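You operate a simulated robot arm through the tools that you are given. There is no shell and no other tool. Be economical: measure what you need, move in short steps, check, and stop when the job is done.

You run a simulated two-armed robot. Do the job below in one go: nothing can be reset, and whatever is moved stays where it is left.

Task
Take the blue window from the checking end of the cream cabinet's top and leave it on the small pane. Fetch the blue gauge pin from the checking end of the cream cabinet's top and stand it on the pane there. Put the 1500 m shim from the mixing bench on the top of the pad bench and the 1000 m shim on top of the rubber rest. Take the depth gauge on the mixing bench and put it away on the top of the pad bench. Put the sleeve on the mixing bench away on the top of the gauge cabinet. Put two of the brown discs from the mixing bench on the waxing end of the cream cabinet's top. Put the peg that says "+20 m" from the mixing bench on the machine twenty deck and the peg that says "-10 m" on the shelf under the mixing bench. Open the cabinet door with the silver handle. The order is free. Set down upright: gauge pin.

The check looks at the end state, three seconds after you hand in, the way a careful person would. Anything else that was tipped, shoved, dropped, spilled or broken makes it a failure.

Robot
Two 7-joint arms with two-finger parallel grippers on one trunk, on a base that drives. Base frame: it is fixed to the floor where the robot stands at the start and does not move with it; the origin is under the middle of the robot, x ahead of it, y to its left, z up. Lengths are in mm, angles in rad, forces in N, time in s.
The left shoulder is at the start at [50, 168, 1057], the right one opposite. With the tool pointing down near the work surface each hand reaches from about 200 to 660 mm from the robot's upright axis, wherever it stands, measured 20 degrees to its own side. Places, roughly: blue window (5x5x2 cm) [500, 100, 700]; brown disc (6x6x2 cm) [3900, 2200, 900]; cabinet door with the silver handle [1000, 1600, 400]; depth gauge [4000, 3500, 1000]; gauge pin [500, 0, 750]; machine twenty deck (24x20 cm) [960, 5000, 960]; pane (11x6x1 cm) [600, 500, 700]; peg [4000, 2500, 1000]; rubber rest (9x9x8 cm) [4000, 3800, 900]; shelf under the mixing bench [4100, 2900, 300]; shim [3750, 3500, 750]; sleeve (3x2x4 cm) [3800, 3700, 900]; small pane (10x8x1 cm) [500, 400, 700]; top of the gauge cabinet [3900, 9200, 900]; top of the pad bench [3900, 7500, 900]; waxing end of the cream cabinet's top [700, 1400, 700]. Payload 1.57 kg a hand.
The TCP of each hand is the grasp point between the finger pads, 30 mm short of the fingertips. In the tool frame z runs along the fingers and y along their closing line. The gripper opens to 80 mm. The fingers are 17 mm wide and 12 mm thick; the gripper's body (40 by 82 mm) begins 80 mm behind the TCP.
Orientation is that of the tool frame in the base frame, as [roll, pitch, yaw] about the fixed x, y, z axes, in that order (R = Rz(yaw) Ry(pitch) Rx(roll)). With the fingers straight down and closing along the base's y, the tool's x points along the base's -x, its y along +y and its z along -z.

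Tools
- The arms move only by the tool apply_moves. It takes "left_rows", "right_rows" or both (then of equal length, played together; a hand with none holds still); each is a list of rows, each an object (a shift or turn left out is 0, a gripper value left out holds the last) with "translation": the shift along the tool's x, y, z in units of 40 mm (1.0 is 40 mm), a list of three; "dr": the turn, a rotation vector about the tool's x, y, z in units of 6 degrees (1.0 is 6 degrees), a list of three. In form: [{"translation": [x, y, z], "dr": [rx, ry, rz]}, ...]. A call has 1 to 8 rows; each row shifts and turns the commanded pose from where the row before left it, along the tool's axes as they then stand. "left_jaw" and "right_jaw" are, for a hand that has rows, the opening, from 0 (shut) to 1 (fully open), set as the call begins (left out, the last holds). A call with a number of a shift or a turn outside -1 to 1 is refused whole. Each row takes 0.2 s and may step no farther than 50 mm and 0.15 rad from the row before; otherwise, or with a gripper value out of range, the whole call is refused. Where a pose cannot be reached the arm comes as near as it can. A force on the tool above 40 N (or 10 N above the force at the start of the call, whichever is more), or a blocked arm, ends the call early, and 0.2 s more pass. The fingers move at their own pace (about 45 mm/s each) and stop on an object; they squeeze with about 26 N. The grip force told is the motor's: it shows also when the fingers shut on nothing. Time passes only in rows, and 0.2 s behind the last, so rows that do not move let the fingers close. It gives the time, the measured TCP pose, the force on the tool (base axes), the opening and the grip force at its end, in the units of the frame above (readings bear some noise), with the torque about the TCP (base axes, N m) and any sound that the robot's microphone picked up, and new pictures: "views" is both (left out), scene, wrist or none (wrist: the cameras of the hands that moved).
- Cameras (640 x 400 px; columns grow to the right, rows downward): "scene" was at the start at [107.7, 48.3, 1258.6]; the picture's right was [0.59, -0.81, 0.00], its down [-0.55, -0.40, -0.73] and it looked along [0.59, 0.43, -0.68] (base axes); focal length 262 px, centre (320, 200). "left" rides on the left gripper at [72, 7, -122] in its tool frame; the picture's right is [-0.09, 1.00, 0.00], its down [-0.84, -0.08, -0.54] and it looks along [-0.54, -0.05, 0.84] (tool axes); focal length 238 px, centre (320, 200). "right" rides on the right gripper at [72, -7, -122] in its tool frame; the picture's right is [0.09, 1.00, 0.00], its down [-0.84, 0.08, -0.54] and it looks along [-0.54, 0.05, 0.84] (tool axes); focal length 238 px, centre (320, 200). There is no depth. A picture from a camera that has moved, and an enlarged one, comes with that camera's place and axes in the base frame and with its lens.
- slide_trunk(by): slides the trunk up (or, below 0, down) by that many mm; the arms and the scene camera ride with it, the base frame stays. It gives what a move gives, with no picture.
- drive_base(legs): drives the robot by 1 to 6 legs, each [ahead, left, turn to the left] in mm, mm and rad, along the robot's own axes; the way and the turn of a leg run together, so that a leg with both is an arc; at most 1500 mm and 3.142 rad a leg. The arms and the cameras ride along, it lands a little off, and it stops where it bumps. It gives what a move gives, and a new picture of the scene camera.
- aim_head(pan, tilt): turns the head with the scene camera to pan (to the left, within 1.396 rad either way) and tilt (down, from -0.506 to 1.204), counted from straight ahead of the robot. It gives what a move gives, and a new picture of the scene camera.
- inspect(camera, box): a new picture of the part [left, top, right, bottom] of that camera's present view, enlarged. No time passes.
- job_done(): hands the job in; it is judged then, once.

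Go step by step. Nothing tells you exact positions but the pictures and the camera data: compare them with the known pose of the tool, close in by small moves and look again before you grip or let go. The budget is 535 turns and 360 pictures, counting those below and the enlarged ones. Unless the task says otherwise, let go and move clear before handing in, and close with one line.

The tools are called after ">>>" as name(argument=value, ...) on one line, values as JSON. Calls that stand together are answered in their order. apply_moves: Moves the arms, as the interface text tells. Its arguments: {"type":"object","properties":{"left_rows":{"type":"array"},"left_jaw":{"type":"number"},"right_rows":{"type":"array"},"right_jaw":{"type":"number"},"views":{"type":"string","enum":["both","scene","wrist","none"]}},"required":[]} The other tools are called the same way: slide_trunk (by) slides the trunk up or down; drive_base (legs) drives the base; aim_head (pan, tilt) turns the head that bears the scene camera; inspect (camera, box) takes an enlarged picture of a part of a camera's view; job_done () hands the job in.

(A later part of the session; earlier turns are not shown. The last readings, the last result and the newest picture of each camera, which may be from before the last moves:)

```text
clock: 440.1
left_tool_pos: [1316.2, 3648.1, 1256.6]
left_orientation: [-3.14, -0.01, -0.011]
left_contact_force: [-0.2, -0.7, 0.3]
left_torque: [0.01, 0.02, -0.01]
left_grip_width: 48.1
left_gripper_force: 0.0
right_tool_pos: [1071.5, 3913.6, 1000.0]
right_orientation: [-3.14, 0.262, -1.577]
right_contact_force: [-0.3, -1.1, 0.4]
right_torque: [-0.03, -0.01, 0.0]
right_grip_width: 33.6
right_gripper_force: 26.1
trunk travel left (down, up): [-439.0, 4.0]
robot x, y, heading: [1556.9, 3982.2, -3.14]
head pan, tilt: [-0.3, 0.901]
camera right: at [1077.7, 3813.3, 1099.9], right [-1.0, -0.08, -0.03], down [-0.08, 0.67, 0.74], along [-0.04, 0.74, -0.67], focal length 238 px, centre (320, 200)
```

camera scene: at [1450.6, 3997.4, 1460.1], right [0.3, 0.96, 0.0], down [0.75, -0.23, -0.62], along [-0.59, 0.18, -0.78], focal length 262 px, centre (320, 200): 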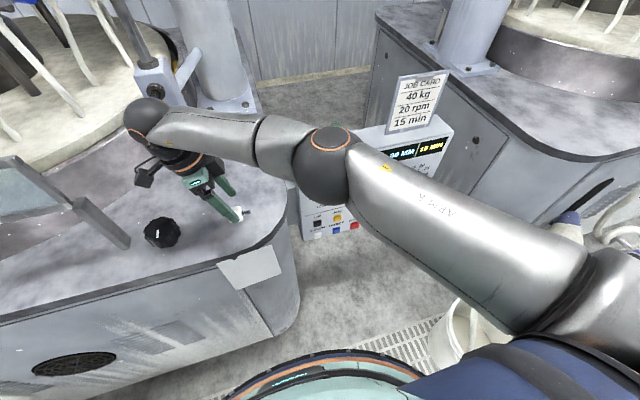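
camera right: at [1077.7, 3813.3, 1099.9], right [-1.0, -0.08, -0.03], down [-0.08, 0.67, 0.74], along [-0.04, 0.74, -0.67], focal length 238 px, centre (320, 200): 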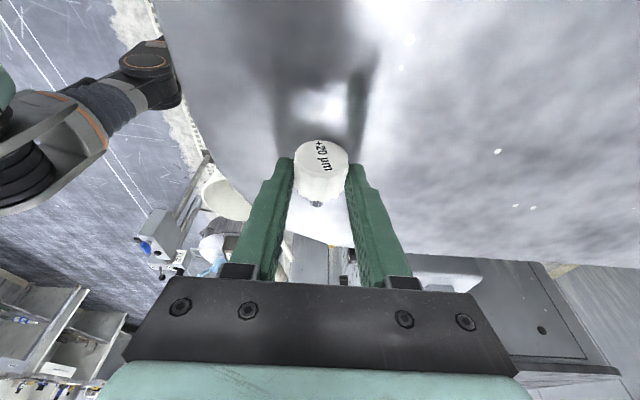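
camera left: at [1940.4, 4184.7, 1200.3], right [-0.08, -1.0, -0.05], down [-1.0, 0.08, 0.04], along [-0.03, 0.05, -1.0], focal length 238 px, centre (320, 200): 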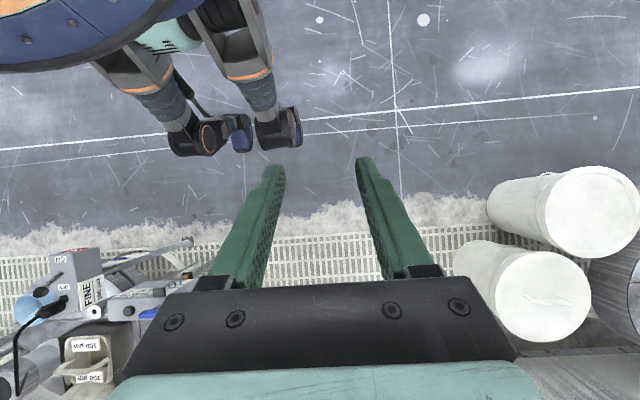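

Gripped (33.6). I lift, draw the hand back to the body, then move the base to the approach position.

>>> apply_moves(right_rows=[{"translation": [-0.22, 0, -0.8]}, {"translation": [-0.22, 0, -0.8]}, {"translation": [-0.22, 0, -0.8]}, {"translation": [-0.5, -0.95, 0.13]}, {"translation": [-0.5, -0.95, 0.13]}, {"translation": [-0.5, -0.95, 0.13]}, {"translation": [-0.5, -0.95, 0.13]}, {"translation": [-0.5, -0.95, 0.13]}], views="none")

>>> drive_base(legs=[[0, -195, 0], [70, 0, 0]])

```text
clock: 441.9
left_tool_pos: [1315.8, 3650.3, 1257.5]
left_orientation: [-3.141, -0.008, -0.013]
left_contact_force: [-0.3, 0.0, 0.4]
left_torque: [-0.01, 0.03, 0.0]
left_grip_width: 47.8
left_gripper_force: 0.1
right_tool_pos: [1265.0, 4018.8, 1098.0]
right_orientation: [-3.141, 0.261, -1.578]
right_contact_force: [0.4, -0.1, 0.1]
right_torque: [-0.04, 0.04, -0.02]
right_grip_width: 33.7
right_gripper_force: 25.9
trunk travel left (down, up): [-439.0, 4.0]
robot x, y, heading: [1560.6, 3975.8, -3.145]
head pan, tilt: [-0.3, 0.901]
```

```text
clock: 444.1
left_tool_pos: [1246.2, 3847.6, 1257.5]
left_orientation: [-3.139, -0.012, -0.006]
left_contact_force: [0.0, -0.4, 0.0]
left_torque: [0.01, -0.05, 0.0]
left_grip_width: 48.0
left_gripper_force: 0.0
right_tool_pos: [1194.2, 4215.5, 1097.7]
right_orientation: [-3.139, 0.262, -1.571]
right_contact_force: [-0.3, 0.4, 0.2]
right_torque: [0.02, -0.06, -0.02]
right_grip_width: 33.9
right_gripper_force: 25.8
trunk travel left (down, up): [-439.0, 4.0]
robot x, y, heading: [1492.9, 4175.7, -3.133]
head pan, tilt: [-0.3, 0.901]
camera scene: at [1379.7, 4197.6, 1460.1], right [0.29, 0.96, 0.0], down [0.75, -0.23, -0.62], along [-0.59, 0.18, -0.78], focal length 262 px, centre (320, 200)
```

scene: 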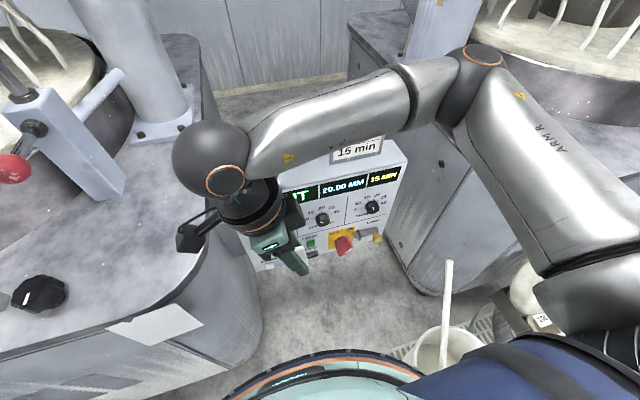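

Standing it upright would need an awkward flip; the task only demands upright for the gauge pin, so I'll lay the peg flat on the deck. I turn the hand toward the deck (tilt ≈24° forward), nudge the base closer and reach out.

>>> apply_moves(right_rows=[{"dr": [-0.253, 0, -0.945]}, {"dr": [-0.253, 0, -0.945]}, {"dr": [-0.253, 0, -0.945]}, {"dr": [-0.253, 0, -0.945]}, {"dr": [-0.253, 0, -0.945]}, {"dr": [-0.253, 0, -0.945]}, {"dr": [0, -0.75, 0]}, {"dr": [0, -0.75, 0]}], views="none")

>>> drive_base(legs=[[50, -17, -0.008]])

>>> apply_moves(right_rows=[{"translation": [-0.946, -0.545, 0.5]}, {"translation": [-0.946, -0.545, 0.5]}, {"translation": [-0.946, -0.545, 0.5]}, {"translation": [-0.946, -0.545, 0.5]}, {"translation": [-0.946, -0.545, 0.5]}, {"translation": [-0.946, -0.545, 0.5]}, {"translation": [-0.946, -0.545, 0.5]}], views="wrist")

```text
clock: 445.9
left_tool_pos: [1246.5, 3848.3, 1257.6]
left_orientation: [-3.139, -0.01, -0.007]
left_contact_force: [-0.4, 0.5, -0.6]
left_torque: [0.02, -0.01, -0.02]
left_grip_width: 47.9
left_gripper_force: 0.1
right_tool_pos: [1192.8, 4215.1, 1097.0]
right_orientation: [-3.14, 0.419, -0.958]
right_contact_force: [-0.2, -0.5, 0.1]
right_torque: [0.01, 0.0, 0.01]
right_grip_width: 33.7
right_gripper_force: 25.6
trunk travel left (down, up): [-439.0, 4.0]
robot x, y, heading: [1490.2, 4173.9, -3.141]
head pan, tilt: [-0.3, 0.901]
```

```text
clock: 446.8
left_tool_pos: [1191.4, 3866.9, 1258.0]
left_orientation: [-3.14, -0.011, -0.014]
left_contact_force: [-0.4, -0.1, 0.3]
left_torque: [0.01, -0.02, 0.0]
left_grip_width: 48.1
left_gripper_force: 0.0
right_tool_pos: [1141.4, 4233.4, 1098.1]
right_orientation: [-3.137, 0.418, -0.963]
right_contact_force: [-0.3, -0.3, -0.2]
right_torque: [-0.03, -0.07, 0.01]
right_grip_width: 33.7
right_gripper_force: 26.3
trunk travel left (down, up): [-439.0, 4.0]
robot x, y, heading: [1441.0, 4192.9, 3.138]
head pan, tilt: [-0.3, 0.901]
camera scene: at [1328.0, 4215.9, 1460.1], right [0.3, 0.95, 0.0], down [0.75, -0.23, -0.62], along [-0.59, 0.18, -0.78], focal length 262 px, centre (320, 200)
```

scene: 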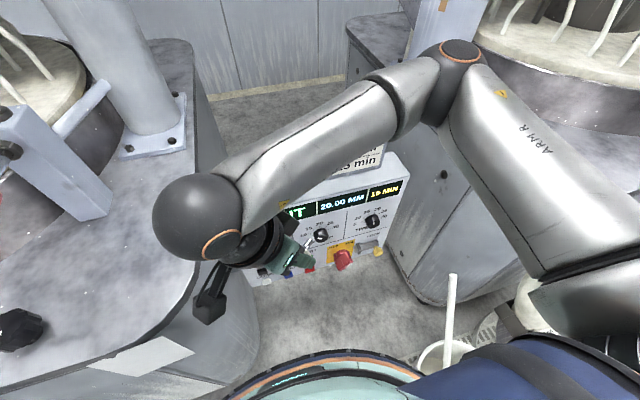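

```text
clock: 448.4
left_tool_pos: [1193.4, 3867.0, 1258.7]
left_orientation: [3.14, -0.009, -0.013]
left_contact_force: [0.3, -0.1, 0.8]
left_torque: [0.0, 0.0, 0.02]
left_grip_width: 48.1
left_gripper_force: 0.0
right_tool_pos: [1097.6, 4566.6, 1075.4]
right_orientation: [-3.14, 0.418, -0.964]
right_contact_force: [-0.4, 0.1, -0.5]
right_torque: [-0.03, 0.01, 0.01]
right_grip_width: 33.7
right_gripper_force: 26.2
trunk travel left (down, up): [-439.0, 4.0]
robot x, y, heading: [1436.3, 4193.7, 3.142]
head pan, tilt: [-0.3, 0.901]
camera right: at [1169.2, 4475.9, 1159.1], right [-0.77, -0.64, -0.04], down [-0.37, 0.4, 0.84], along [-0.52, 0.66, -0.55], focal length 238 px, centre (320, 200)
```

right: 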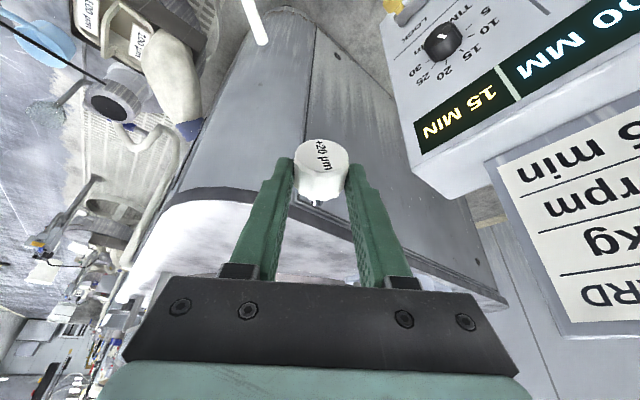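

>>> apply_moves(right_rows=[{"translation": [-0.946, -0.545, 0.42]}, {"translation": [-0.946, -0.545, 0.42]}, {"translation": [-0.946, -0.545, 0.42]}, {"translation": [-0.946, -0.545, 0.42]}, {"translation": [-0.946, -0.545, 0.42]}, {"translation": [-0.946, -0.545, 0.42]}, {"translation": [-0.946, -0.545, 0.42]}], views="both")

```text
clock: 450.0
left_tool_pos: [1192.6, 3868.0, 1258.0]
left_orientation: [3.14, -0.009, -0.014]
left_contact_force: [0.9, 0.1, 0.0]
left_torque: [-0.01, -0.03, -0.01]
left_grip_width: 47.8
left_gripper_force: 0.1
right_tool_pos: [1058.6, 4893.3, 1078.9]
right_orientation: [-3.139, 0.419, -0.962]
right_contact_force: [0.4, 0.5, -0.1]
right_torque: [0.0, 0.0, 0.0]
right_grip_width: 33.6
right_gripper_force: 25.7
trunk travel left (down, up): [-439.0, 4.0]
robot x, y, heading: [1438.1, 4192.9, 3.137]
head pan, tilt: [-0.3, 0.901]
camera scene: at [1329.0, 4216.3, 1460.2], right [0.3, 0.95, 0.0], down [0.75, -0.23, -0.62], along [-0.59, 0.18, -0.78], focal length 262 px, centre (320, 200)
camera right: at [1129.7, 4803.0, 1160.8], right [-0.77, -0.64, -0.04], down [-0.38, 0.4, 0.83], along [-0.52, 0.66, -0.55], focal length 238 px, centre (320, 200)
```

scene: 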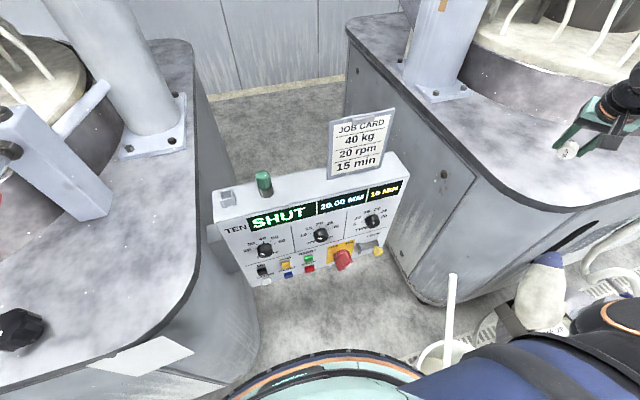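
right: 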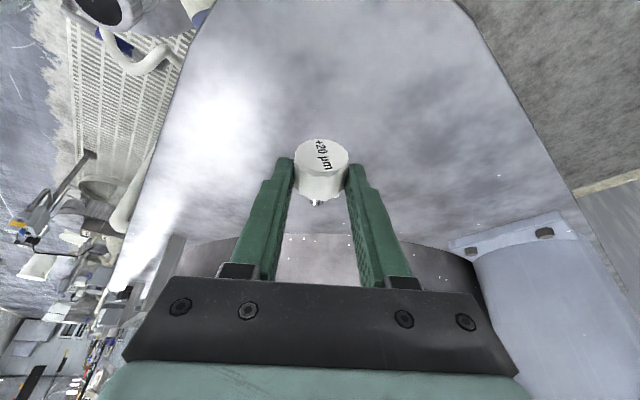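

The peg is over the deck. I go 50 mm deeper and lower it.

>>> apply_moves(right_rows=[{"translation": [-0.57, 0, 0.25]}, {"translation": [-0.57, 0, 0.25]}, {"translation": [0.3, 0, 0.685]}, {"translation": [0.3, 0, 0.685]}, {}], views="wrist")

```text
clock: 451.2
left_tool_pos: [1193.4, 3866.3, 1257.7]
left_orientation: [-3.14, -0.009, -0.013]
left_contact_force: [0.7, 0.8, -0.3]
left_torque: [-0.02, 0.02, 0.01]
left_grip_width: 48.0
left_gripper_force: 0.2
right_tool_pos: [1027.4, 4933.6, 1017.7]
right_orientation: [-3.14, 0.418, -0.965]
right_contact_force: [1.3, 0.0, 0.6]
right_torque: [0.01, 0.0, 0.02]
right_grip_width: 33.8
right_gripper_force: 26.5
trunk travel left (down, up): [-439.0, 4.0]
robot x, y, heading: [1443.7, 4193.0, 3.141]
head pan, tilt: [-0.3, 0.901]
camera right: at [1098.3, 4843.1, 1101.7], right [-0.77, -0.64, -0.04], down [-0.37, 0.4, 0.83], along [-0.52, 0.66, -0.55], focal length 238 px, centre (320, 200)
```

right: 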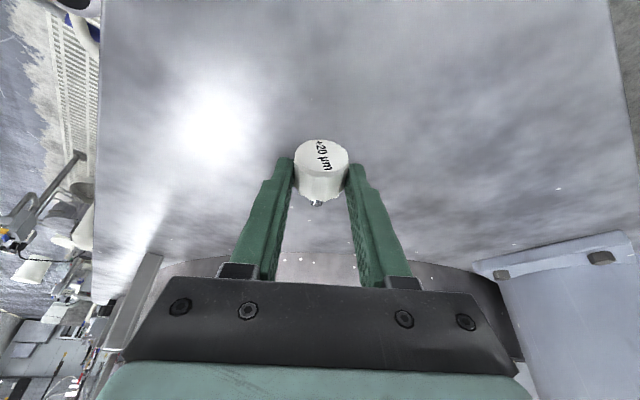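

>>> apply_moves(right_rows=[{"dr": [0, 0.7, 0]}, {"dr": [0, 0.7, 0]}, {"translation": [0.08, 0, 0.2]}, {}], views="none")

>>> apply_moves(right_rows=[{"translation": [0.03, 0, 0.1]}, {}], views="none")

>>> apply_moves(right_rows=[{"translation": [0.02, 0, 0.08]}, {}], views="none")

```text
clock: 452.2
left_tool_pos: [1193.2, 3866.4, 1256.6]
left_orientation: [-3.141, -0.008, -0.013]
left_contact_force: [-0.8, -0.7, 0.4]
left_torque: [0.01, 0.01, 0.0]
left_grip_width: 48.0
left_gripper_force: 0.0
right_tool_pos: [1029.1, 4934.0, 1009.7]
right_orientation: [-3.14, 0.27, -0.964]
right_contact_force: [-0.2, 0.3, -1.5]
right_torque: [0.01, -0.01, 0.0]
right_grip_width: 33.5
right_gripper_force: 26.2
trunk travel left (down, up): [-439.0, 4.0]
robot x, y, heading: [1440.5, 4193.9, 3.139]
head pan, tilt: [-0.3, 0.901]
```

```text
clock: 452.8
left_tool_pos: [1192.1, 3866.4, 1258.0]
left_orientation: [-3.138, -0.008, -0.015]
left_contact_force: [-0.3, -0.8, 0.2]
left_torque: [0.0, -0.02, 0.02]
left_grip_width: 48.0
left_gripper_force: 0.1
right_tool_pos: [1029.1, 4932.1, 1005.9]
right_orientation: [-3.138, 0.272, -0.964]
right_contact_force: [0.0, -0.1, -0.1]
right_torque: [0.01, 0.0, 0.02]
right_grip_width: 33.6
right_gripper_force: 26.1
trunk travel left (down, up): [-439.0, 4.0]
robot x, y, heading: [1441.3, 4193.8, 3.137]
head pan, tilt: [-0.3, 0.901]
```

```text
clock: 453.4
left_tool_pos: [1193.3, 3866.4, 1257.7]
left_orientation: [-3.14, -0.009, -0.013]
left_contact_force: [-0.4, 0.2, -0.5]
left_torque: [0.01, 0.01, 0.01]
left_grip_width: 48.0
left_gripper_force: 0.0
right_tool_pos: [1029.7, 4932.9, 1002.1]
right_orientation: [-3.139, 0.274, -0.964]
right_contact_force: [-0.8, 0.4, -0.7]
right_torque: [0.01, 0.02, -0.01]
right_grip_width: 33.8
right_gripper_force: 25.7
trunk travel left (down, up): [-439.0, 4.0]
robot x, y, heading: [1443.7, 4191.3, 3.14]
head pan, tilt: [-0.3, 0.901]
```

>>> apply_moves(right_rows=[{"translation": [0.015, 0, 0.06]}, {}], views="none")

>>> apply_moves(right_rows=[{"translation": [0.01, 0, 0.04]}, {}], views="none")

```text
clock: 454.0
left_tool_pos: [1192.7, 3866.9, 1256.9]
left_orientation: [-3.139, -0.008, -0.015]
left_contact_force: [-0.3, -0.2, -0.5]
left_torque: [-0.02, -0.01, 0.05]
left_grip_width: 48.1
left_gripper_force: 0.0
right_tool_pos: [1028.8, 4930.8, 1000.1]
right_orientation: [-3.14, 0.271, -0.965]
right_contact_force: [0.2, 0.0, 3.9]
right_torque: [0.02, -0.05, 0.04]
right_grip_width: 33.7
right_gripper_force: 26.0
trunk travel left (down, up): [-439.0, 4.0]
robot x, y, heading: [1437.8, 4195.0, 3.14]
head pan, tilt: [-0.3, 0.901]
```

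```text
clock: 454.6
left_tool_pos: [1194.3, 3863.8, 1257.3]
left_orientation: [-3.139, -0.009, -0.017]
left_contact_force: [0.1, 0.8, 0.0]
left_torque: [0.0, 0.0, -0.02]
left_grip_width: 47.9
left_gripper_force: 0.1
right_tool_pos: [1028.9, 4931.3, 1000.0]
right_orientation: [-3.14, 0.277, -0.965]
right_contact_force: [2.1, 3.1, 14.0]
right_torque: [0.03, -0.16, 0.02]
right_grip_width: 34.0
right_gripper_force: 26.0
trunk travel left (down, up): [-439.0, 4.0]
robot x, y, heading: [1444.4, 4193.2, 3.137]
head pan, tilt: [-0.3, 0.901]
```

>>> apply_moves(right_rows=[{"translation": [-0.01, 0, -0.03]}, {}], views="none")

>>> apply_moves(right_rows=[{}, {}, {}, {}], right_jaw=0.75, views="none")

>>> apply_moves(right_rows=[{"translation": [0, 0, -0.7]}, {"translation": [0, 0, -0.9]}, {"translation": [0, 0, -0.9]}], views="wrist")

```text
clock: 455.2
left_tool_pos: [1194.9, 3865.5, 1258.8]
left_orientation: [-3.138, -0.009, -0.015]
left_contact_force: [0.2, -0.7, 0.8]
left_torque: [0.02, -0.03, -0.01]
left_grip_width: 48.2
left_gripper_force: 0.1
right_tool_pos: [1029.6, 4931.5, 1000.0]
right_orientation: [-3.14, 0.274, -0.963]
right_contact_force: [0.7, 3.7, 12.9]
right_torque: [0.11, -0.09, 0.06]
right_grip_width: 33.8
right_gripper_force: 25.7
trunk travel left (down, up): [-439.0, 4.0]
robot x, y, heading: [1440.3, 4193.2, 3.139]
head pan, tilt: [-0.3, 0.901]
```

```text
clock: 456.2
left_tool_pos: [1192.6, 3867.2, 1257.9]
left_orientation: [-3.14, -0.009, -0.012]
left_contact_force: [0.4, 0.5, 0.2]
left_torque: [-0.01, 0.01, 0.0]
left_grip_width: 48.0
left_gripper_force: 0.1
right_tool_pos: [1027.7, 4931.7, 998.7]
right_orientation: [-3.141, 0.271, -0.963]
right_contact_force: [0.7, 0.1, 0.2]
right_torque: [0.01, 0.0, 0.01]
right_grip_width: 60.3
right_gripper_force: 0.2
trunk travel left (down, up): [-439.0, 4.0]
robot x, y, heading: [1440.5, 4194.9, 3.14]
head pan, tilt: [-0.3, 0.901]
```

```text
clock: 457.0
left_tool_pos: [1193.2, 3867.0, 1256.6]
left_orientation: [-3.14, -0.008, -0.013]
left_contact_force: [-0.1, -0.2, 0.6]
left_torque: [-0.02, -0.01, 0.0]
left_grip_width: 47.9
left_gripper_force: 0.0
right_tool_pos: [1043.0, 4909.6, 1094.2]
right_orientation: [-3.139, 0.273, -0.965]
right_contact_force: [-0.3, 0.1, 0.2]
right_torque: [-0.02, -0.02, 0.01]
right_grip_width: 60.0
right_gripper_force: 0.1
trunk travel left (down, up): [-439.0, 4.0]
robot x, y, heading: [1439.3, 4188.6, 3.14]
head pan, tilt: [-0.3, 0.901]
camera right: at [1107.2, 4829.5, 1193.0], right [-0.77, -0.64, -0.03], down [-0.44, 0.5, 0.75], along [-0.47, 0.58, -0.66], focal length 238 px, centre (320, 200)
```

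right: 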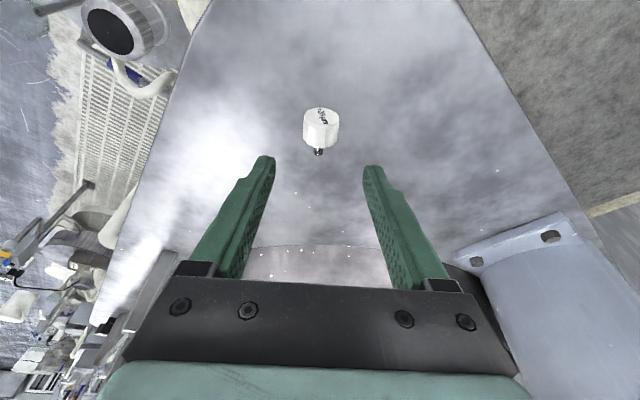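

The peg lies on the deck, well inside. I retract along the same path and back out.

>>> apply_moves(right_rows=[{"translation": [0.975, 0.515, -0.3]}, {"translation": [0.975, 0.515, -0.3]}, {"translation": [0.975, 0.515, -0.27]}, {"translation": [0.975, 0.515, -0.27]}, {"translation": [0.975, 0.515, -0.27]}, {"translation": [0.975, 0.515, -0.27]}, {"translation": [0.975, 0.515, -0.27]}, {"translation": [0.975, 0.515, -0.27]}], views="none")

>>> apply_moves(right_rows=[{"translation": [0.975, 0.515, -0.27]}, {"translation": [0.975, 0.515, -0.27]}, {"translation": [0.975, 0.515, -0.27]}, {"translation": [0.975, 0.515, -0.27]}, {"translation": [0.975, 0.515, -0.27]}, {"translation": [0.975, 0.515, -0.27]}, {"translation": [0.975, 0.515, -0.27]}], views="none")

>>> drive_base(legs=[[-1100, 0, 0], [0, 0, 1.55], [0, 0, 1.59]])

```text
clock: 458.8
left_tool_pos: [1192.1, 3865.9, 1256.7]
left_orientation: [-3.139, -0.008, -0.016]
left_contact_force: [0.0, -0.4, 0.1]
left_torque: [0.03, 0.0, 0.01]
left_grip_width: 48.0
left_gripper_force: 0.0
right_tool_pos: [1094.2, 4550.3, 1094.2]
right_orientation: [-3.14, 0.274, -0.965]
right_contact_force: [0.1, 0.4, -0.2]
right_torque: [-0.02, 0.0, -0.01]
right_grip_width: 60.0
right_gripper_force: 0.1
trunk travel left (down, up): [-439.0, 4.0]
robot x, y, heading: [1441.8, 4191.7, 3.135]
head pan, tilt: [-0.3, 0.901]
```

```text
clock: 460.4
left_tool_pos: [1193.0, 3865.6, 1258.2]
left_orientation: [-3.141, -0.009, -0.016]
left_contact_force: [-1.0, -0.3, -0.1]
left_torque: [0.03, -0.03, 0.01]
left_grip_width: 48.0
left_gripper_force: 0.0
right_tool_pos: [1135.6, 4233.6, 1096.3]
right_orientation: [-3.14, 0.275, -0.964]
right_contact_force: [-0.6, 0.1, 0.2]
right_torque: [0.01, 0.0, 0.02]
right_grip_width: 59.9
right_gripper_force: 0.1
trunk travel left (down, up): [-439.0, 4.0]
robot x, y, heading: [1438.4, 4194.3, 3.142]
head pan, tilt: [-0.3, 0.901]
```

```text
clock: 473.7
left_tool_pos: [2801.2, 4528.4, 1257.4]
left_orientation: [-3.139, -0.009, 3.128]
left_contact_force: [0.0, -1.1, -0.3]
left_torque: [-0.01, 0.0, -0.01]
left_grip_width: 48.0
left_gripper_force: 0.1
right_tool_pos: [2858.3, 4158.8, 1096.0]
right_orientation: [-3.139, 0.272, 2.18]
right_contact_force: [0.3, -1.1, 0.0]
right_torque: [-0.05, 0.04, 0.01]
right_grip_width: 60.0
right_gripper_force: 0.1
trunk travel left (down, up): [-439.0, 4.0]
robot x, y, heading: [2555.7, 4201.1, -0.001]
head pan, tilt: [-0.3, 0.901]
camera scene: at [2666.9, 4177.5, 1460.2], right [-0.3, -0.96, 0.0], down [-0.75, 0.23, -0.62], along [0.59, -0.18, -0.78], focal length 262 px, centre (320, 200)
```

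scene: 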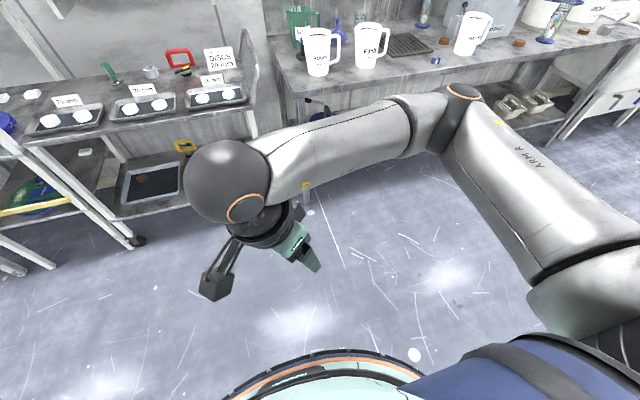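

Now the discs. I restore the right hand's orientation, then drive to where both hands can each take a disc (about (3852,2200) and (3830,2675)).

>>> apply_moves(right_rows=[{"dr": [-0.25, 0, -0.885]}, {"dr": [-0.25, 0, -0.885]}, {"dr": [-0.25, 0, -0.885]}, {"dr": [-0.25, 0, -0.885]}, {"dr": [-0.25, 0, -0.885]}, {"dr": [-0.25, 0, -0.885]}, {"dr": [-0.25, 0, -0.885]}, {"dr": [-0.25, 0, -0.885]}], right_jaw=1, views="none")

>>> apply_moves(right_rows=[{"dr": [-0.25, 0, -0.885]}, {"dr": [-0.25, 0, -0.885]}, {"dr": [0, 0.87, 0]}, {"dr": [0, 0.87, 0]}, {"dr": [0, 0.86, 0]}, {"translation": [0, -0.8, 0]}, {"translation": [0, -0.8, 0]}, {"translation": [0, -0.8, 0]}], left_rows=[{"translation": [0, 0, 0.5]}, {"translation": [0, 0, 0.5]}, {"translation": [0, 0, 0.5]}, {"translation": [0, 0, 0.5]}, {"translation": [0, 0, 0.5]}, {}, {}, {}], left_jaw=1, views="none")

>>> drive_base(legs=[[300, -900, 0], [0, -910, 0], [500, 0, 0]])

```text
clock: 475.5
left_tool_pos: [2802.3, 4527.4, 1257.1]
left_orientation: [-3.14, -0.008, 3.127]
left_contact_force: [0.0, -0.4, -0.1]
left_torque: [0.02, -0.01, 0.01]
left_grip_width: 48.0
left_gripper_force: 0.0
right_tool_pos: [2857.4, 4159.5, 1095.5]
right_orientation: [3.141, 0.274, 2.95]
right_contact_force: [0.3, 0.2, 0.7]
right_torque: [0.03, 0.01, 0.01]
right_grip_width: 80.0
right_gripper_force: 0.0
trunk travel left (down, up): [-439.0, 4.0]
robot x, y, heading: [2556.3, 4198.4, -0.004]
head pan, tilt: [-0.3, 0.901]
```

```text
clock: 477.3
left_tool_pos: [2799.9, 4525.5, 1157.7]
left_orientation: [-3.141, -0.01, 3.126]
left_contact_force: [-0.1, -0.3, -0.1]
left_torque: [0.01, -0.02, 0.0]
left_grip_width: 79.9
left_gripper_force: 0.0
right_tool_pos: [2859.3, 4059.8, 1095.4]
right_orientation: [3.137, 0.0, -3.14]
right_contact_force: [-0.4, 0.1, -0.2]
right_torque: [0.01, -0.01, 0.0]
right_grip_width: 80.1
right_gripper_force: 0.0
trunk travel left (down, up): [-439.0, 4.0]
robot x, y, heading: [2557.3, 4200.2, -0.002]
head pan, tilt: [-0.3, 0.901]
```

```text
clock: 489.1
left_tool_pos: [3581.4, 2725.2, 1157.0]
left_orientation: [-3.142, -0.009, 3.121]
left_contact_force: [0.4, 0.0, -0.5]
left_torque: [-0.01, 0.01, 0.02]
left_grip_width: 80.1
left_gripper_force: 0.1
right_tool_pos: [3637.0, 2259.2, 1094.8]
right_orientation: [3.139, -0.001, 3.137]
right_contact_force: [-0.3, 0.2, 0.0]
right_torque: [0.01, 0.03, 0.02]
right_grip_width: 80.1
right_gripper_force: 0.1
trunk travel left (down, up): [-439.0, 4.0]
robot x, y, heading: [3329.2, 2399.7, -0.01]
head pan, tilt: [-0.3, 0.901]
camera scene: at [3444.9, 2376.3, 1460.2], right [-0.3, -0.95, 0.0], down [-0.75, 0.24, -0.62], along [0.59, -0.19, -0.78], focal length 262 px, centre (320, 200)
```

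scene: 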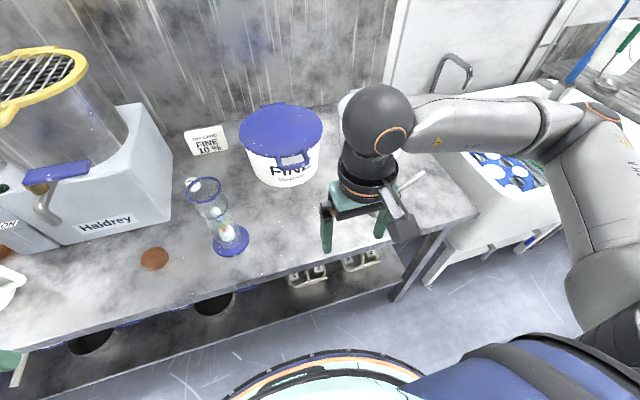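

>>> slide_trunk(by=-80)

>>> apply_moves(right_rows=[{"translation": [-0.82, -0.24, 0.2]}, {"translation": [-0.82, -0.24, 0.2]}, {"translation": [-0.82, -0.24, 0.2]}, {"translation": [-0.82, -0.24, 0.2]}, {"translation": [-0.82, -0.24, 0.2]}, {"translation": [-0.82, -0.24, 0.2]}], left_rows=[{"translation": [-0.95, -0.2, 0.42]}, {"translation": [-0.95, -0.2, 0.42]}, {"translation": [-0.95, -0.2, 0.42]}, {"translation": [-0.95, -0.2, 0.42]}, {"translation": [-0.95, -0.2, 0.42]}, {"translation": [-0.95, -0.2, 0.42]}], views="wrist")

```text
clock: 490.2
left_tool_pos: [3579.8, 2724.4, 1076.1]
left_orientation: [-3.141, -0.008, 3.123]
left_contact_force: [-0.2, -0.5, -0.4]
left_torque: [-0.01, 0.01, 0.02]
left_grip_width: 79.9
left_gripper_force: 0.0
right_tool_pos: [3634.7, 2259.7, 1015.1]
right_orientation: [3.138, 0.0, 3.137]
right_contact_force: [0.0, 0.1, -0.3]
right_torque: [0.02, 0.02, -0.01]
right_grip_width: 80.0
right_gripper_force: 0.0
trunk travel left (down, up): [-359.0, 84.0]
robot x, y, heading: [3328.4, 2398.1, -0.008]
head pan, tilt: [-0.3, 0.901]
```

```text
clock: 491.6
left_tool_pos: [3809.9, 2672.7, 974.0]
left_orientation: [-3.138, -0.009, 3.123]
left_contact_force: [0.5, 0.0, -0.3]
left_torque: [0.0, 0.03, -0.01]
left_grip_width: 79.9
left_gripper_force: 0.1
right_tool_pos: [3832.6, 2198.9, 965.0]
right_orientation: [3.141, -0.001, 3.14]
right_contact_force: [0.2, -0.1, -0.9]
right_torque: [-0.02, 0.03, -0.01]
right_grip_width: 80.0
right_gripper_force: 0.0
trunk travel left (down, up): [-359.0, 84.0]
robot x, y, heading: [3330.5, 2399.4, -0.003]
head pan, tilt: [-0.3, 0.901]
camera right: at [3761.5, 2191.8, 1087.9], right [-0.09, 1.0, 0.0], down [0.84, 0.07, 0.54], along [0.54, 0.05, -0.84], focal length 238 px, centre (320, 200)
camera left: at [3738.1, 2680.0, 1096.2], right [0.11, 0.99, 0.0], down [0.84, -0.09, 0.53], along [0.53, -0.06, -0.85], focal length 238 px, centre (320, 200)
```

right: 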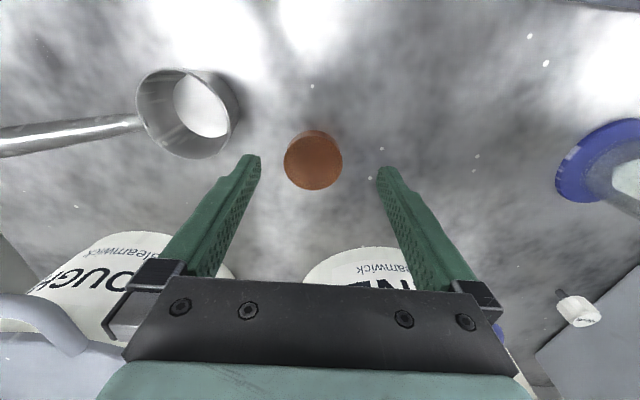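
left: 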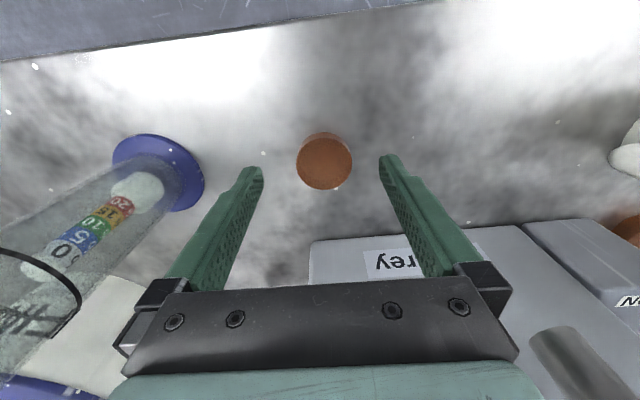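

>>> apply_moves(right_rows=[{"translation": [-0.4, -0.12, 0.4]}, {"translation": [0, 0, 0.6]}, {"translation": [0, 0, 0.52]}, {}], left_rows=[{"translation": [-0.45, 0.02, 0.5]}, {"translation": [0, 0, 0.7]}, {"translation": [0, 0, 0.55]}, {}], right_jaw=0.9, left_jaw=0.95, views="wrist")

```text
clock: 492.6
left_tool_pos: [3823.5, 2672.1, 904.8]
left_orientation: [-3.14, -0.007, 3.122]
left_contact_force: [0.7, -0.3, -0.5]
left_torque: [-0.03, -0.03, 0.02]
left_grip_width: 75.9
left_gripper_force: 0.1
right_tool_pos: [3848.2, 2194.4, 905.8]
right_orientation: [3.14, 0.0, 3.136]
right_contact_force: [-0.9, -0.4, 0.4]
right_torque: [0.0, 0.0, -0.06]
right_grip_width: 72.2
right_gripper_force: 0.1
trunk travel left (down, up): [-359.0, 84.0]
robot x, y, heading: [3334.7, 2397.8, -0.007]
head pan, tilt: [-0.3, 0.901]
camera right: at [3776.6, 2188.0, 1028.4], right [-0.09, 1.0, 0.0], down [0.84, 0.07, 0.54], along [0.54, 0.05, -0.84], focal length 238 px, centre (320, 200)
camera left: at [3752.0, 2679.5, 1027.3], right [0.11, 0.99, 0.0], down [0.84, -0.09, 0.54], along [0.53, -0.06, -0.84], focal length 238 px, centre (320, 200)
```

right: 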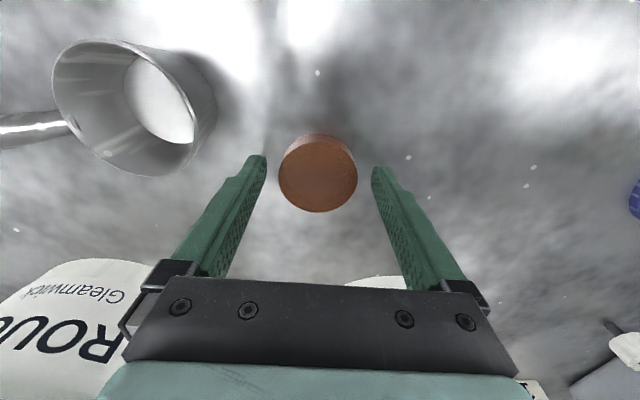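
left: 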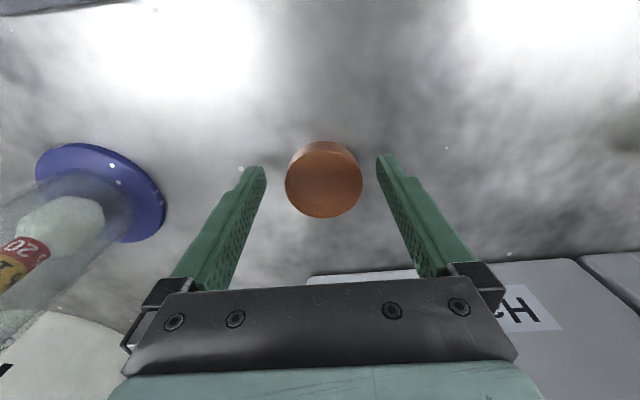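

Both discs are centred. I adjust the left by 4 mm and close both hands.

>>> apply_moves(right_rows=[{}, {}, {}, {}, {}], left_rows=[{"translation": [-0.11, 0.02, 0]}, {}, {}, {}, {}], right_jaw=0.4, left_jaw=0.5, views="wrist")

```text
clock: 493.9
left_tool_pos: [3828.1, 2672.4, 905.5]
left_orientation: [-3.14, -0.01, 3.123]
left_contact_force: [0.1, -1.0, 0.0]
left_torque: [0.05, 0.01, -0.03]
left_grip_width: 55.0
left_gripper_force: 26.0
right_tool_pos: [3847.3, 2194.8, 905.6]
right_orientation: [3.14, -0.001, 3.136]
right_contact_force: [-0.2, -0.1, -0.2]
right_torque: [-0.02, 0.01, 0.02]
right_grip_width: 55.0
right_gripper_force: 26.0
trunk travel left (down, up): [-359.0, 84.0]
robot x, y, heading: [3332.9, 2400.5, -0.004]
head pan, tilt: [-0.3, 0.901]
camera right: at [3776.8, 2188.0, 1028.6], right [-0.09, 1.0, 0.0], down [0.84, 0.07, 0.54], along [0.54, 0.05, -0.84], focal length 238 px, centre (320, 200)
camera left: at [3757.2, 2679.6, 1027.6], right [0.11, 0.99, 0.0], down [0.84, -0.09, 0.53], along [0.53, -0.06, -0.85], focal length 238 px, centre (320, 200)
```

right: 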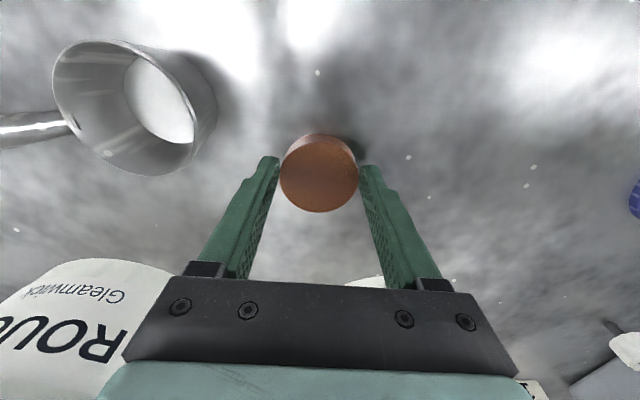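
left: 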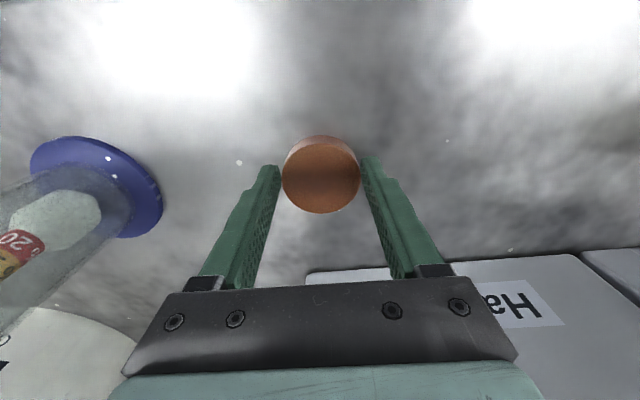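

Both discs are held. I lift, back off, turn around and head for the cabinet's back side at the waxing end.

>>> apply_moves(right_rows=[{"translation": [0, 0, -0.8]}, {"translation": [0, 0, -0.9]}, {"translation": [0.3, 0, -0.8]}, {"translation": [0.9, 0, -0.3]}, {"translation": [0.9, 0, 0]}, {"translation": [0.9, 0, 0]}], left_rows=[{"translation": [0, 0, -0.8]}, {"translation": [0, 0, -0.9]}, {"translation": [0.3, 0, -0.8]}, {"translation": [0.9, 0, -0.3]}, {"translation": [0.9, 0, 0]}, {"translation": [0.9, 0, 0]}], views="none")

>>> drive_base(legs=[[-700, 0, 0], [0, 0, 1.57], [0, 0, 1.57], [0, 1000, 0], [500, 0, 0]])

>>> aim_head(pan=-0.1, tilt=0.5)

```text
clock: 495.2
left_tool_pos: [3706.2, 2672.5, 1016.0]
left_orientation: [-3.14, -0.008, 3.123]
left_contact_force: [0.4, -0.7, -1.1]
left_torque: [0.03, -0.05, -0.03]
left_grip_width: 54.7
left_gripper_force: 26.3
right_tool_pos: [3723.6, 2196.0, 1017.7]
right_orientation: [3.139, 0.0, 3.137]
right_contact_force: [1.1, 0.4, -0.7]
right_torque: [0.0, -0.01, 0.0]
right_grip_width: 54.8
right_gripper_force: 25.8
trunk travel left (down, up): [-359.0, 84.0]
robot x, y, heading: [3329.3, 2397.9, -0.005]
head pan, tilt: [-0.3, 0.901]
```

```text
clock: 514.1
left_tool_pos: [1794.6, 1106.9, 1015.5]
left_orientation: [-3.141, -0.01, 0.015]
left_contact_force: [-0.8, 0.4, -1.2]
left_torque: [0.01, -0.05, 0.0]
left_grip_width: 54.7
left_gripper_force: 26.1
right_tool_pos: [1761.1, 1584.9, 1016.1]
right_orientation: [3.138, -0.001, 0.03]
right_contact_force: [0.2, 0.5, -1.3]
right_torque: [0.0, -0.03, -0.01]
right_grip_width: 54.8
right_gripper_force: 25.7
trunk travel left (down, up): [-359.0, 84.0]
robot x, y, heading: [2158.3, 1396.7, -3.109]
head pan, tilt: [-0.3, 0.901]
camera scene: at [2048.4, 1413.2, 1380.1], right [0.27, 0.96, 0.0], down [0.76, -0.21, -0.62], along [-0.6, 0.17, -0.78], focal length 262 px, centre (320, 200)
```

scene: 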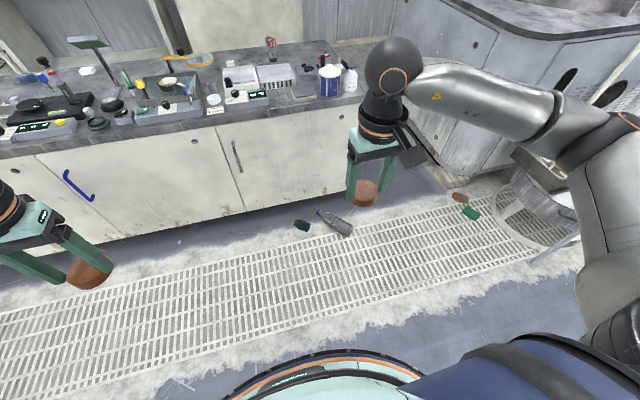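

```text
clock: 514.9
left_tool_pos: [1794.0, 1107.6, 1016.7]
left_orientation: [-3.14, -0.009, 0.015]
left_contact_force: [-0.5, -0.1, -0.7]
left_torque: [-0.01, -0.02, -0.01]
left_grip_width: 54.5
left_gripper_force: 25.7
right_tool_pos: [1760.4, 1586.0, 1015.4]
right_orientation: [3.139, 0.0, 0.03]
right_contact_force: [0.3, -0.2, -1.7]
right_torque: [0.0, -0.01, 0.0]
right_grip_width: 54.3
right_gripper_force: 26.1
trunk travel left (down, up): [-359.0, 84.0]
robot x, y, heading: [2162.6, 1393.8, -3.115]
head pan, tilt: [-0.099, 0.499]
camera scene: at [2030.8, 1399.5, 1414.0], right [0.07, 1.0, 0.0], down [0.48, -0.03, -0.88], along [-0.88, 0.06, -0.48], focal length 262 px, centre (320, 200)
```

scene: 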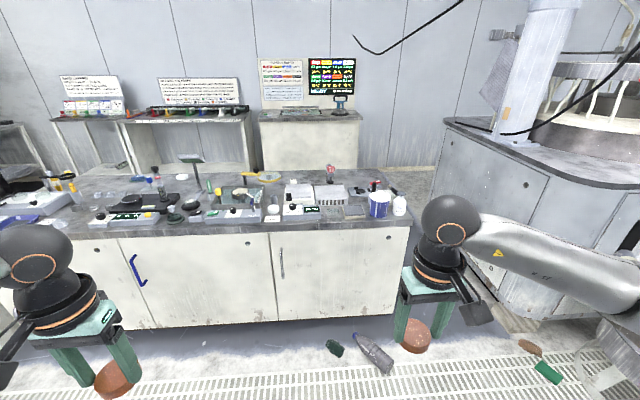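

The cabinet's back has two doors, one with a blue handle and one with a silver handle. I enlarge the doors and the floor items.

>>> inspect(camera="scene", box=[230, 220, 450, 385])

>>> inspect(camera="scene", box=[170, 150, 430, 260])

```text
2.42 times, centred on (340, 302) of scene
camera zoom: at [2030.8, 1399.5, 1414.0], right [0.07, 1.0, 0.0], down [0.48, -0.03, -0.88], along [-0.88, 0.06, -0.48], focal length 635 px, centre (272, -48)
```

zoom: 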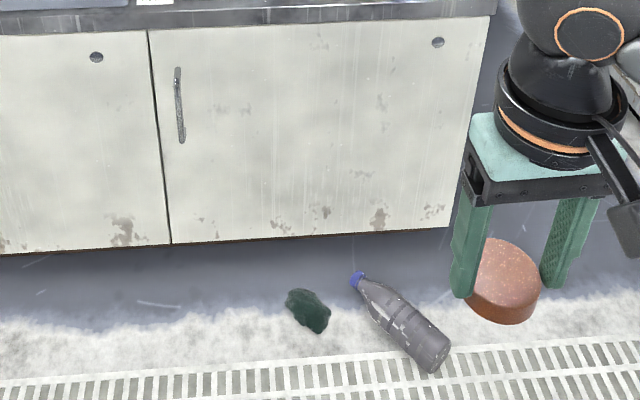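

```text
2.46 times, centred on (300, 205) of scene
camera zoom: at [2030.8, 1399.5, 1414.0], right [0.07, 1.0, 0.0], down [0.48, -0.03, -0.88], along [-0.88, 0.06, -0.48], focal length 645 px, centre (369, 188)
```

zoom: 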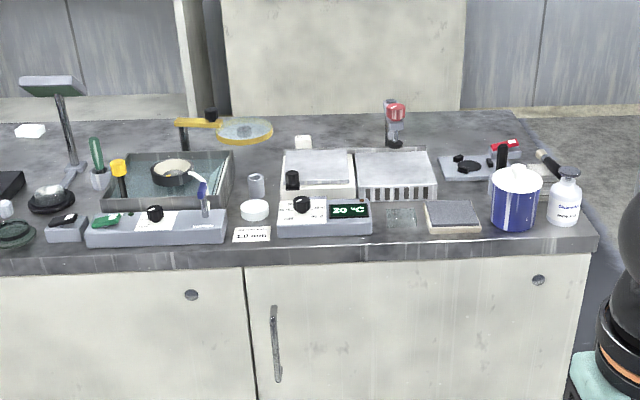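

The floor before the door has a bottle and a rag, so I can't stand close here; the corridor side offers a free front strip for the discs. I go back through the gap the same way as before.

>>> drive_base(legs=[[0, -880, 0], [0, 0, 1.544]])

```text
clock: 523.2
left_tool_pos: [2402.5, 1875.1, 1016.2]
left_orientation: [-3.139, -0.009, 1.532]
left_contact_force: [0.0, 0.6, 0.0]
left_torque: [0.0, -0.01, 0.0]
left_grip_width: 54.6
left_gripper_force: 25.7
right_tool_pos: [1924.0, 1867.4, 1015.9]
right_orientation: [3.139, 0.001, 1.546]
right_contact_force: [0.4, 1.4, -0.8]
right_torque: [0.02, -0.01, 0.02]
right_grip_width: 54.6
right_gripper_force: 26.0
trunk travel left (down, up): [-359.0, 84.0]
robot x, y, heading: [2136.1, 2255.2, -1.601]
head pan, tilt: [-0.099, 0.499]
camera scene: at [2124.0, 2126.7, 1414.1], right [-0.99, 0.13, 0.0], down [0.06, 0.48, -0.88], along [-0.11, -0.87, -0.48], focal length 262 px, centre (320, 200)
```

scene: 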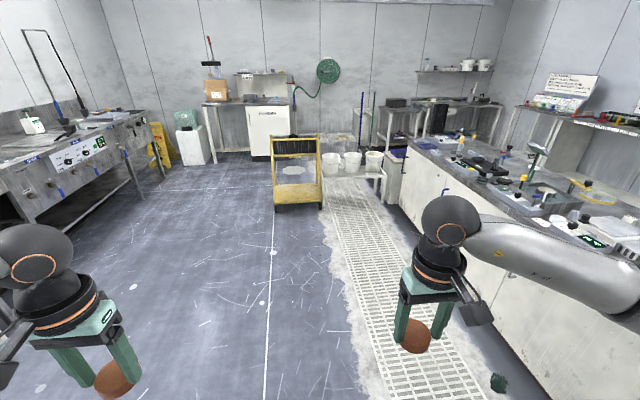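

>>> drive_base(legs=[[-18, 0, 0.03], [0, -1000, 0]])

```text
clock: 529.0
left_tool_pos: [1406.2, 1900.8, 1016.8]
left_orientation: [-3.139, -0.011, 1.549]
left_contact_force: [0.2, 0.1, -1.4]
left_torque: [0.0, 0.02, -0.02]
left_grip_width: 54.7
left_gripper_force: 26.0
right_tool_pos: [926.7, 1882.8, 1016.6]
right_orientation: [3.139, -0.001, 1.566]
right_contact_force: [0.0, -0.1, -1.4]
right_torque: [0.01, 0.03, 0.01]
right_grip_width: 54.7
right_gripper_force: 25.7
trunk travel left (down, up): [-359.0, 84.0]
robot x, y, heading: [1134.7, 2278.7, -1.576]
head pan, tilt: [-0.099, 0.499]
stopped in leg 2: the robot was blocked; the commanded pose is now the measured one
camera scene: at [1121.9, 2145.4, 1414.1], right [-0.99, 0.11, 0.0], down [0.05, 0.48, -0.88], along [-0.09, -0.87, -0.48], focal length 262 px, centre (320, 200)
```

scene: 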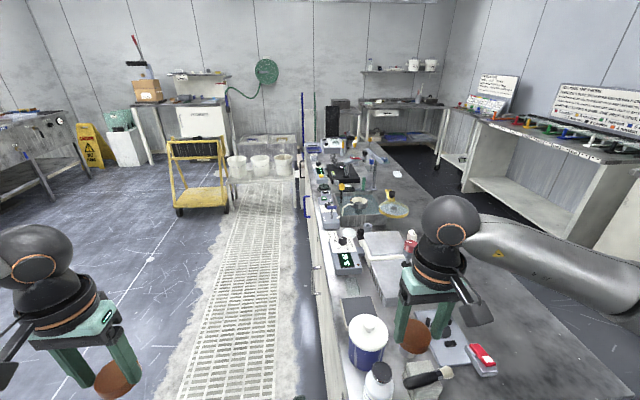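

Stopped near x≈1135, possibly my base's rear touching the things by the machine's foot. I shift 25 mm forward and look back at that floor area.

>>> drive_base(legs=[[25, 20, 0.003]])

>>> aim_head(pan=-1.39, tilt=0.9)

```text
clock: 529.8
left_tool_pos: [1427.0, 1876.3, 1017.3]
left_orientation: [-3.14, -0.012, 1.554]
left_contact_force: [0.8, -0.6, -1.9]
left_torque: [0.01, 0.01, -0.02]
left_grip_width: 54.7
left_gripper_force: 26.1
right_tool_pos: [947.6, 1856.3, 1015.8]
right_orientation: [3.14, -0.002, 1.57]
right_contact_force: [0.7, -0.4, -1.0]
right_torque: [0.03, 0.04, 0.02]
right_grip_width: 54.8
right_gripper_force: 26.1
trunk travel left (down, up): [-359.0, 84.0]
robot x, y, heading: [1149.6, 2252.5, -1.575]
head pan, tilt: [-0.099, 0.499]
camera scene: at [1142.9, 2119.6, 1413.9], right [-0.99, 0.1, 0.0], down [0.05, 0.48, -0.88], along [-0.09, -0.87, -0.48], focal length 262 px, centre (320, 200)
```

scene: 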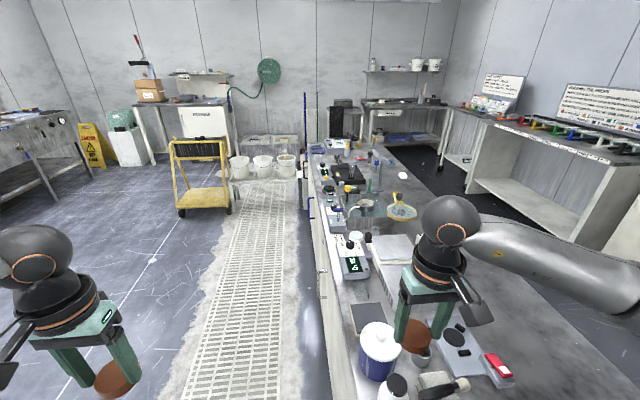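

```text
clock: 531.3
left_tool_pos: [1426.2, 1875.7, 1016.9]
left_orientation: [-3.139, -0.012, 1.555]
left_contact_force: [-0.9, 0.6, -1.8]
left_torque: [0.04, -0.01, -0.03]
left_grip_width: 54.9
left_gripper_force: 25.9
right_tool_pos: [947.8, 1858.1, 1016.3]
right_orientation: [3.139, 0.0, 1.569]
right_contact_force: [0.0, -0.5, -1.5]
right_torque: [-0.04, -0.01, 0.0]
right_grip_width: 54.6
right_gripper_force: 25.9
trunk travel left (down, up): [-359.0, 84.0]
robot x, y, heading: [1149.1, 2251.0, -1.578]
head pan, tilt: [-1.389, 0.901]
camera scene: at [1077.0, 2197.7, 1380.2], right [-0.18, 0.98, 0.0], down [0.77, 0.14, -0.62], along [-0.61, -0.11, -0.78], focal length 262 px, centre (320, 200)
```

scene: 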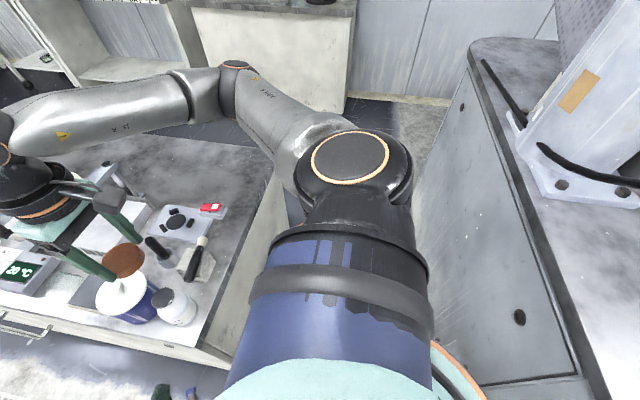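

>>> drive_base(legs=[[-4, -420, 0.006]])

```text
clock: 533.8
left_tool_pos: [1020.4, 1882.5, 1014.9]
left_orientation: [-3.141, -0.01, 1.567]
left_contact_force: [0.4, 0.7, -1.9]
left_torque: [0.02, -0.01, 0.03]
left_grip_width: 54.6
left_gripper_force: 26.0
right_tool_pos: [543.5, 1858.1, 1016.7]
right_orientation: [3.14, 0.002, 1.581]
right_contact_force: [0.1, -0.2, -0.5]
right_torque: [0.02, -0.01, -0.02]
right_grip_width: 54.5
right_gripper_force: 26.0
trunk travel left (down, up): [-359.0, 84.0]
robot x, y, heading: [743.6, 2251.4, -1.562]
head pan, tilt: [-1.389, 0.901]
camera scene: at [668.0, 2199.2, 1380.2], right [-0.19, 0.98, 0.0], down [0.77, 0.15, -0.62], along [-0.61, -0.12, -0.78], focal length 262 px, centre (320, 200)
```

scene: 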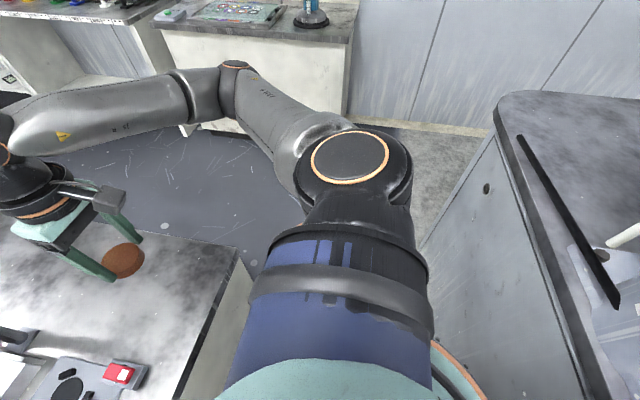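

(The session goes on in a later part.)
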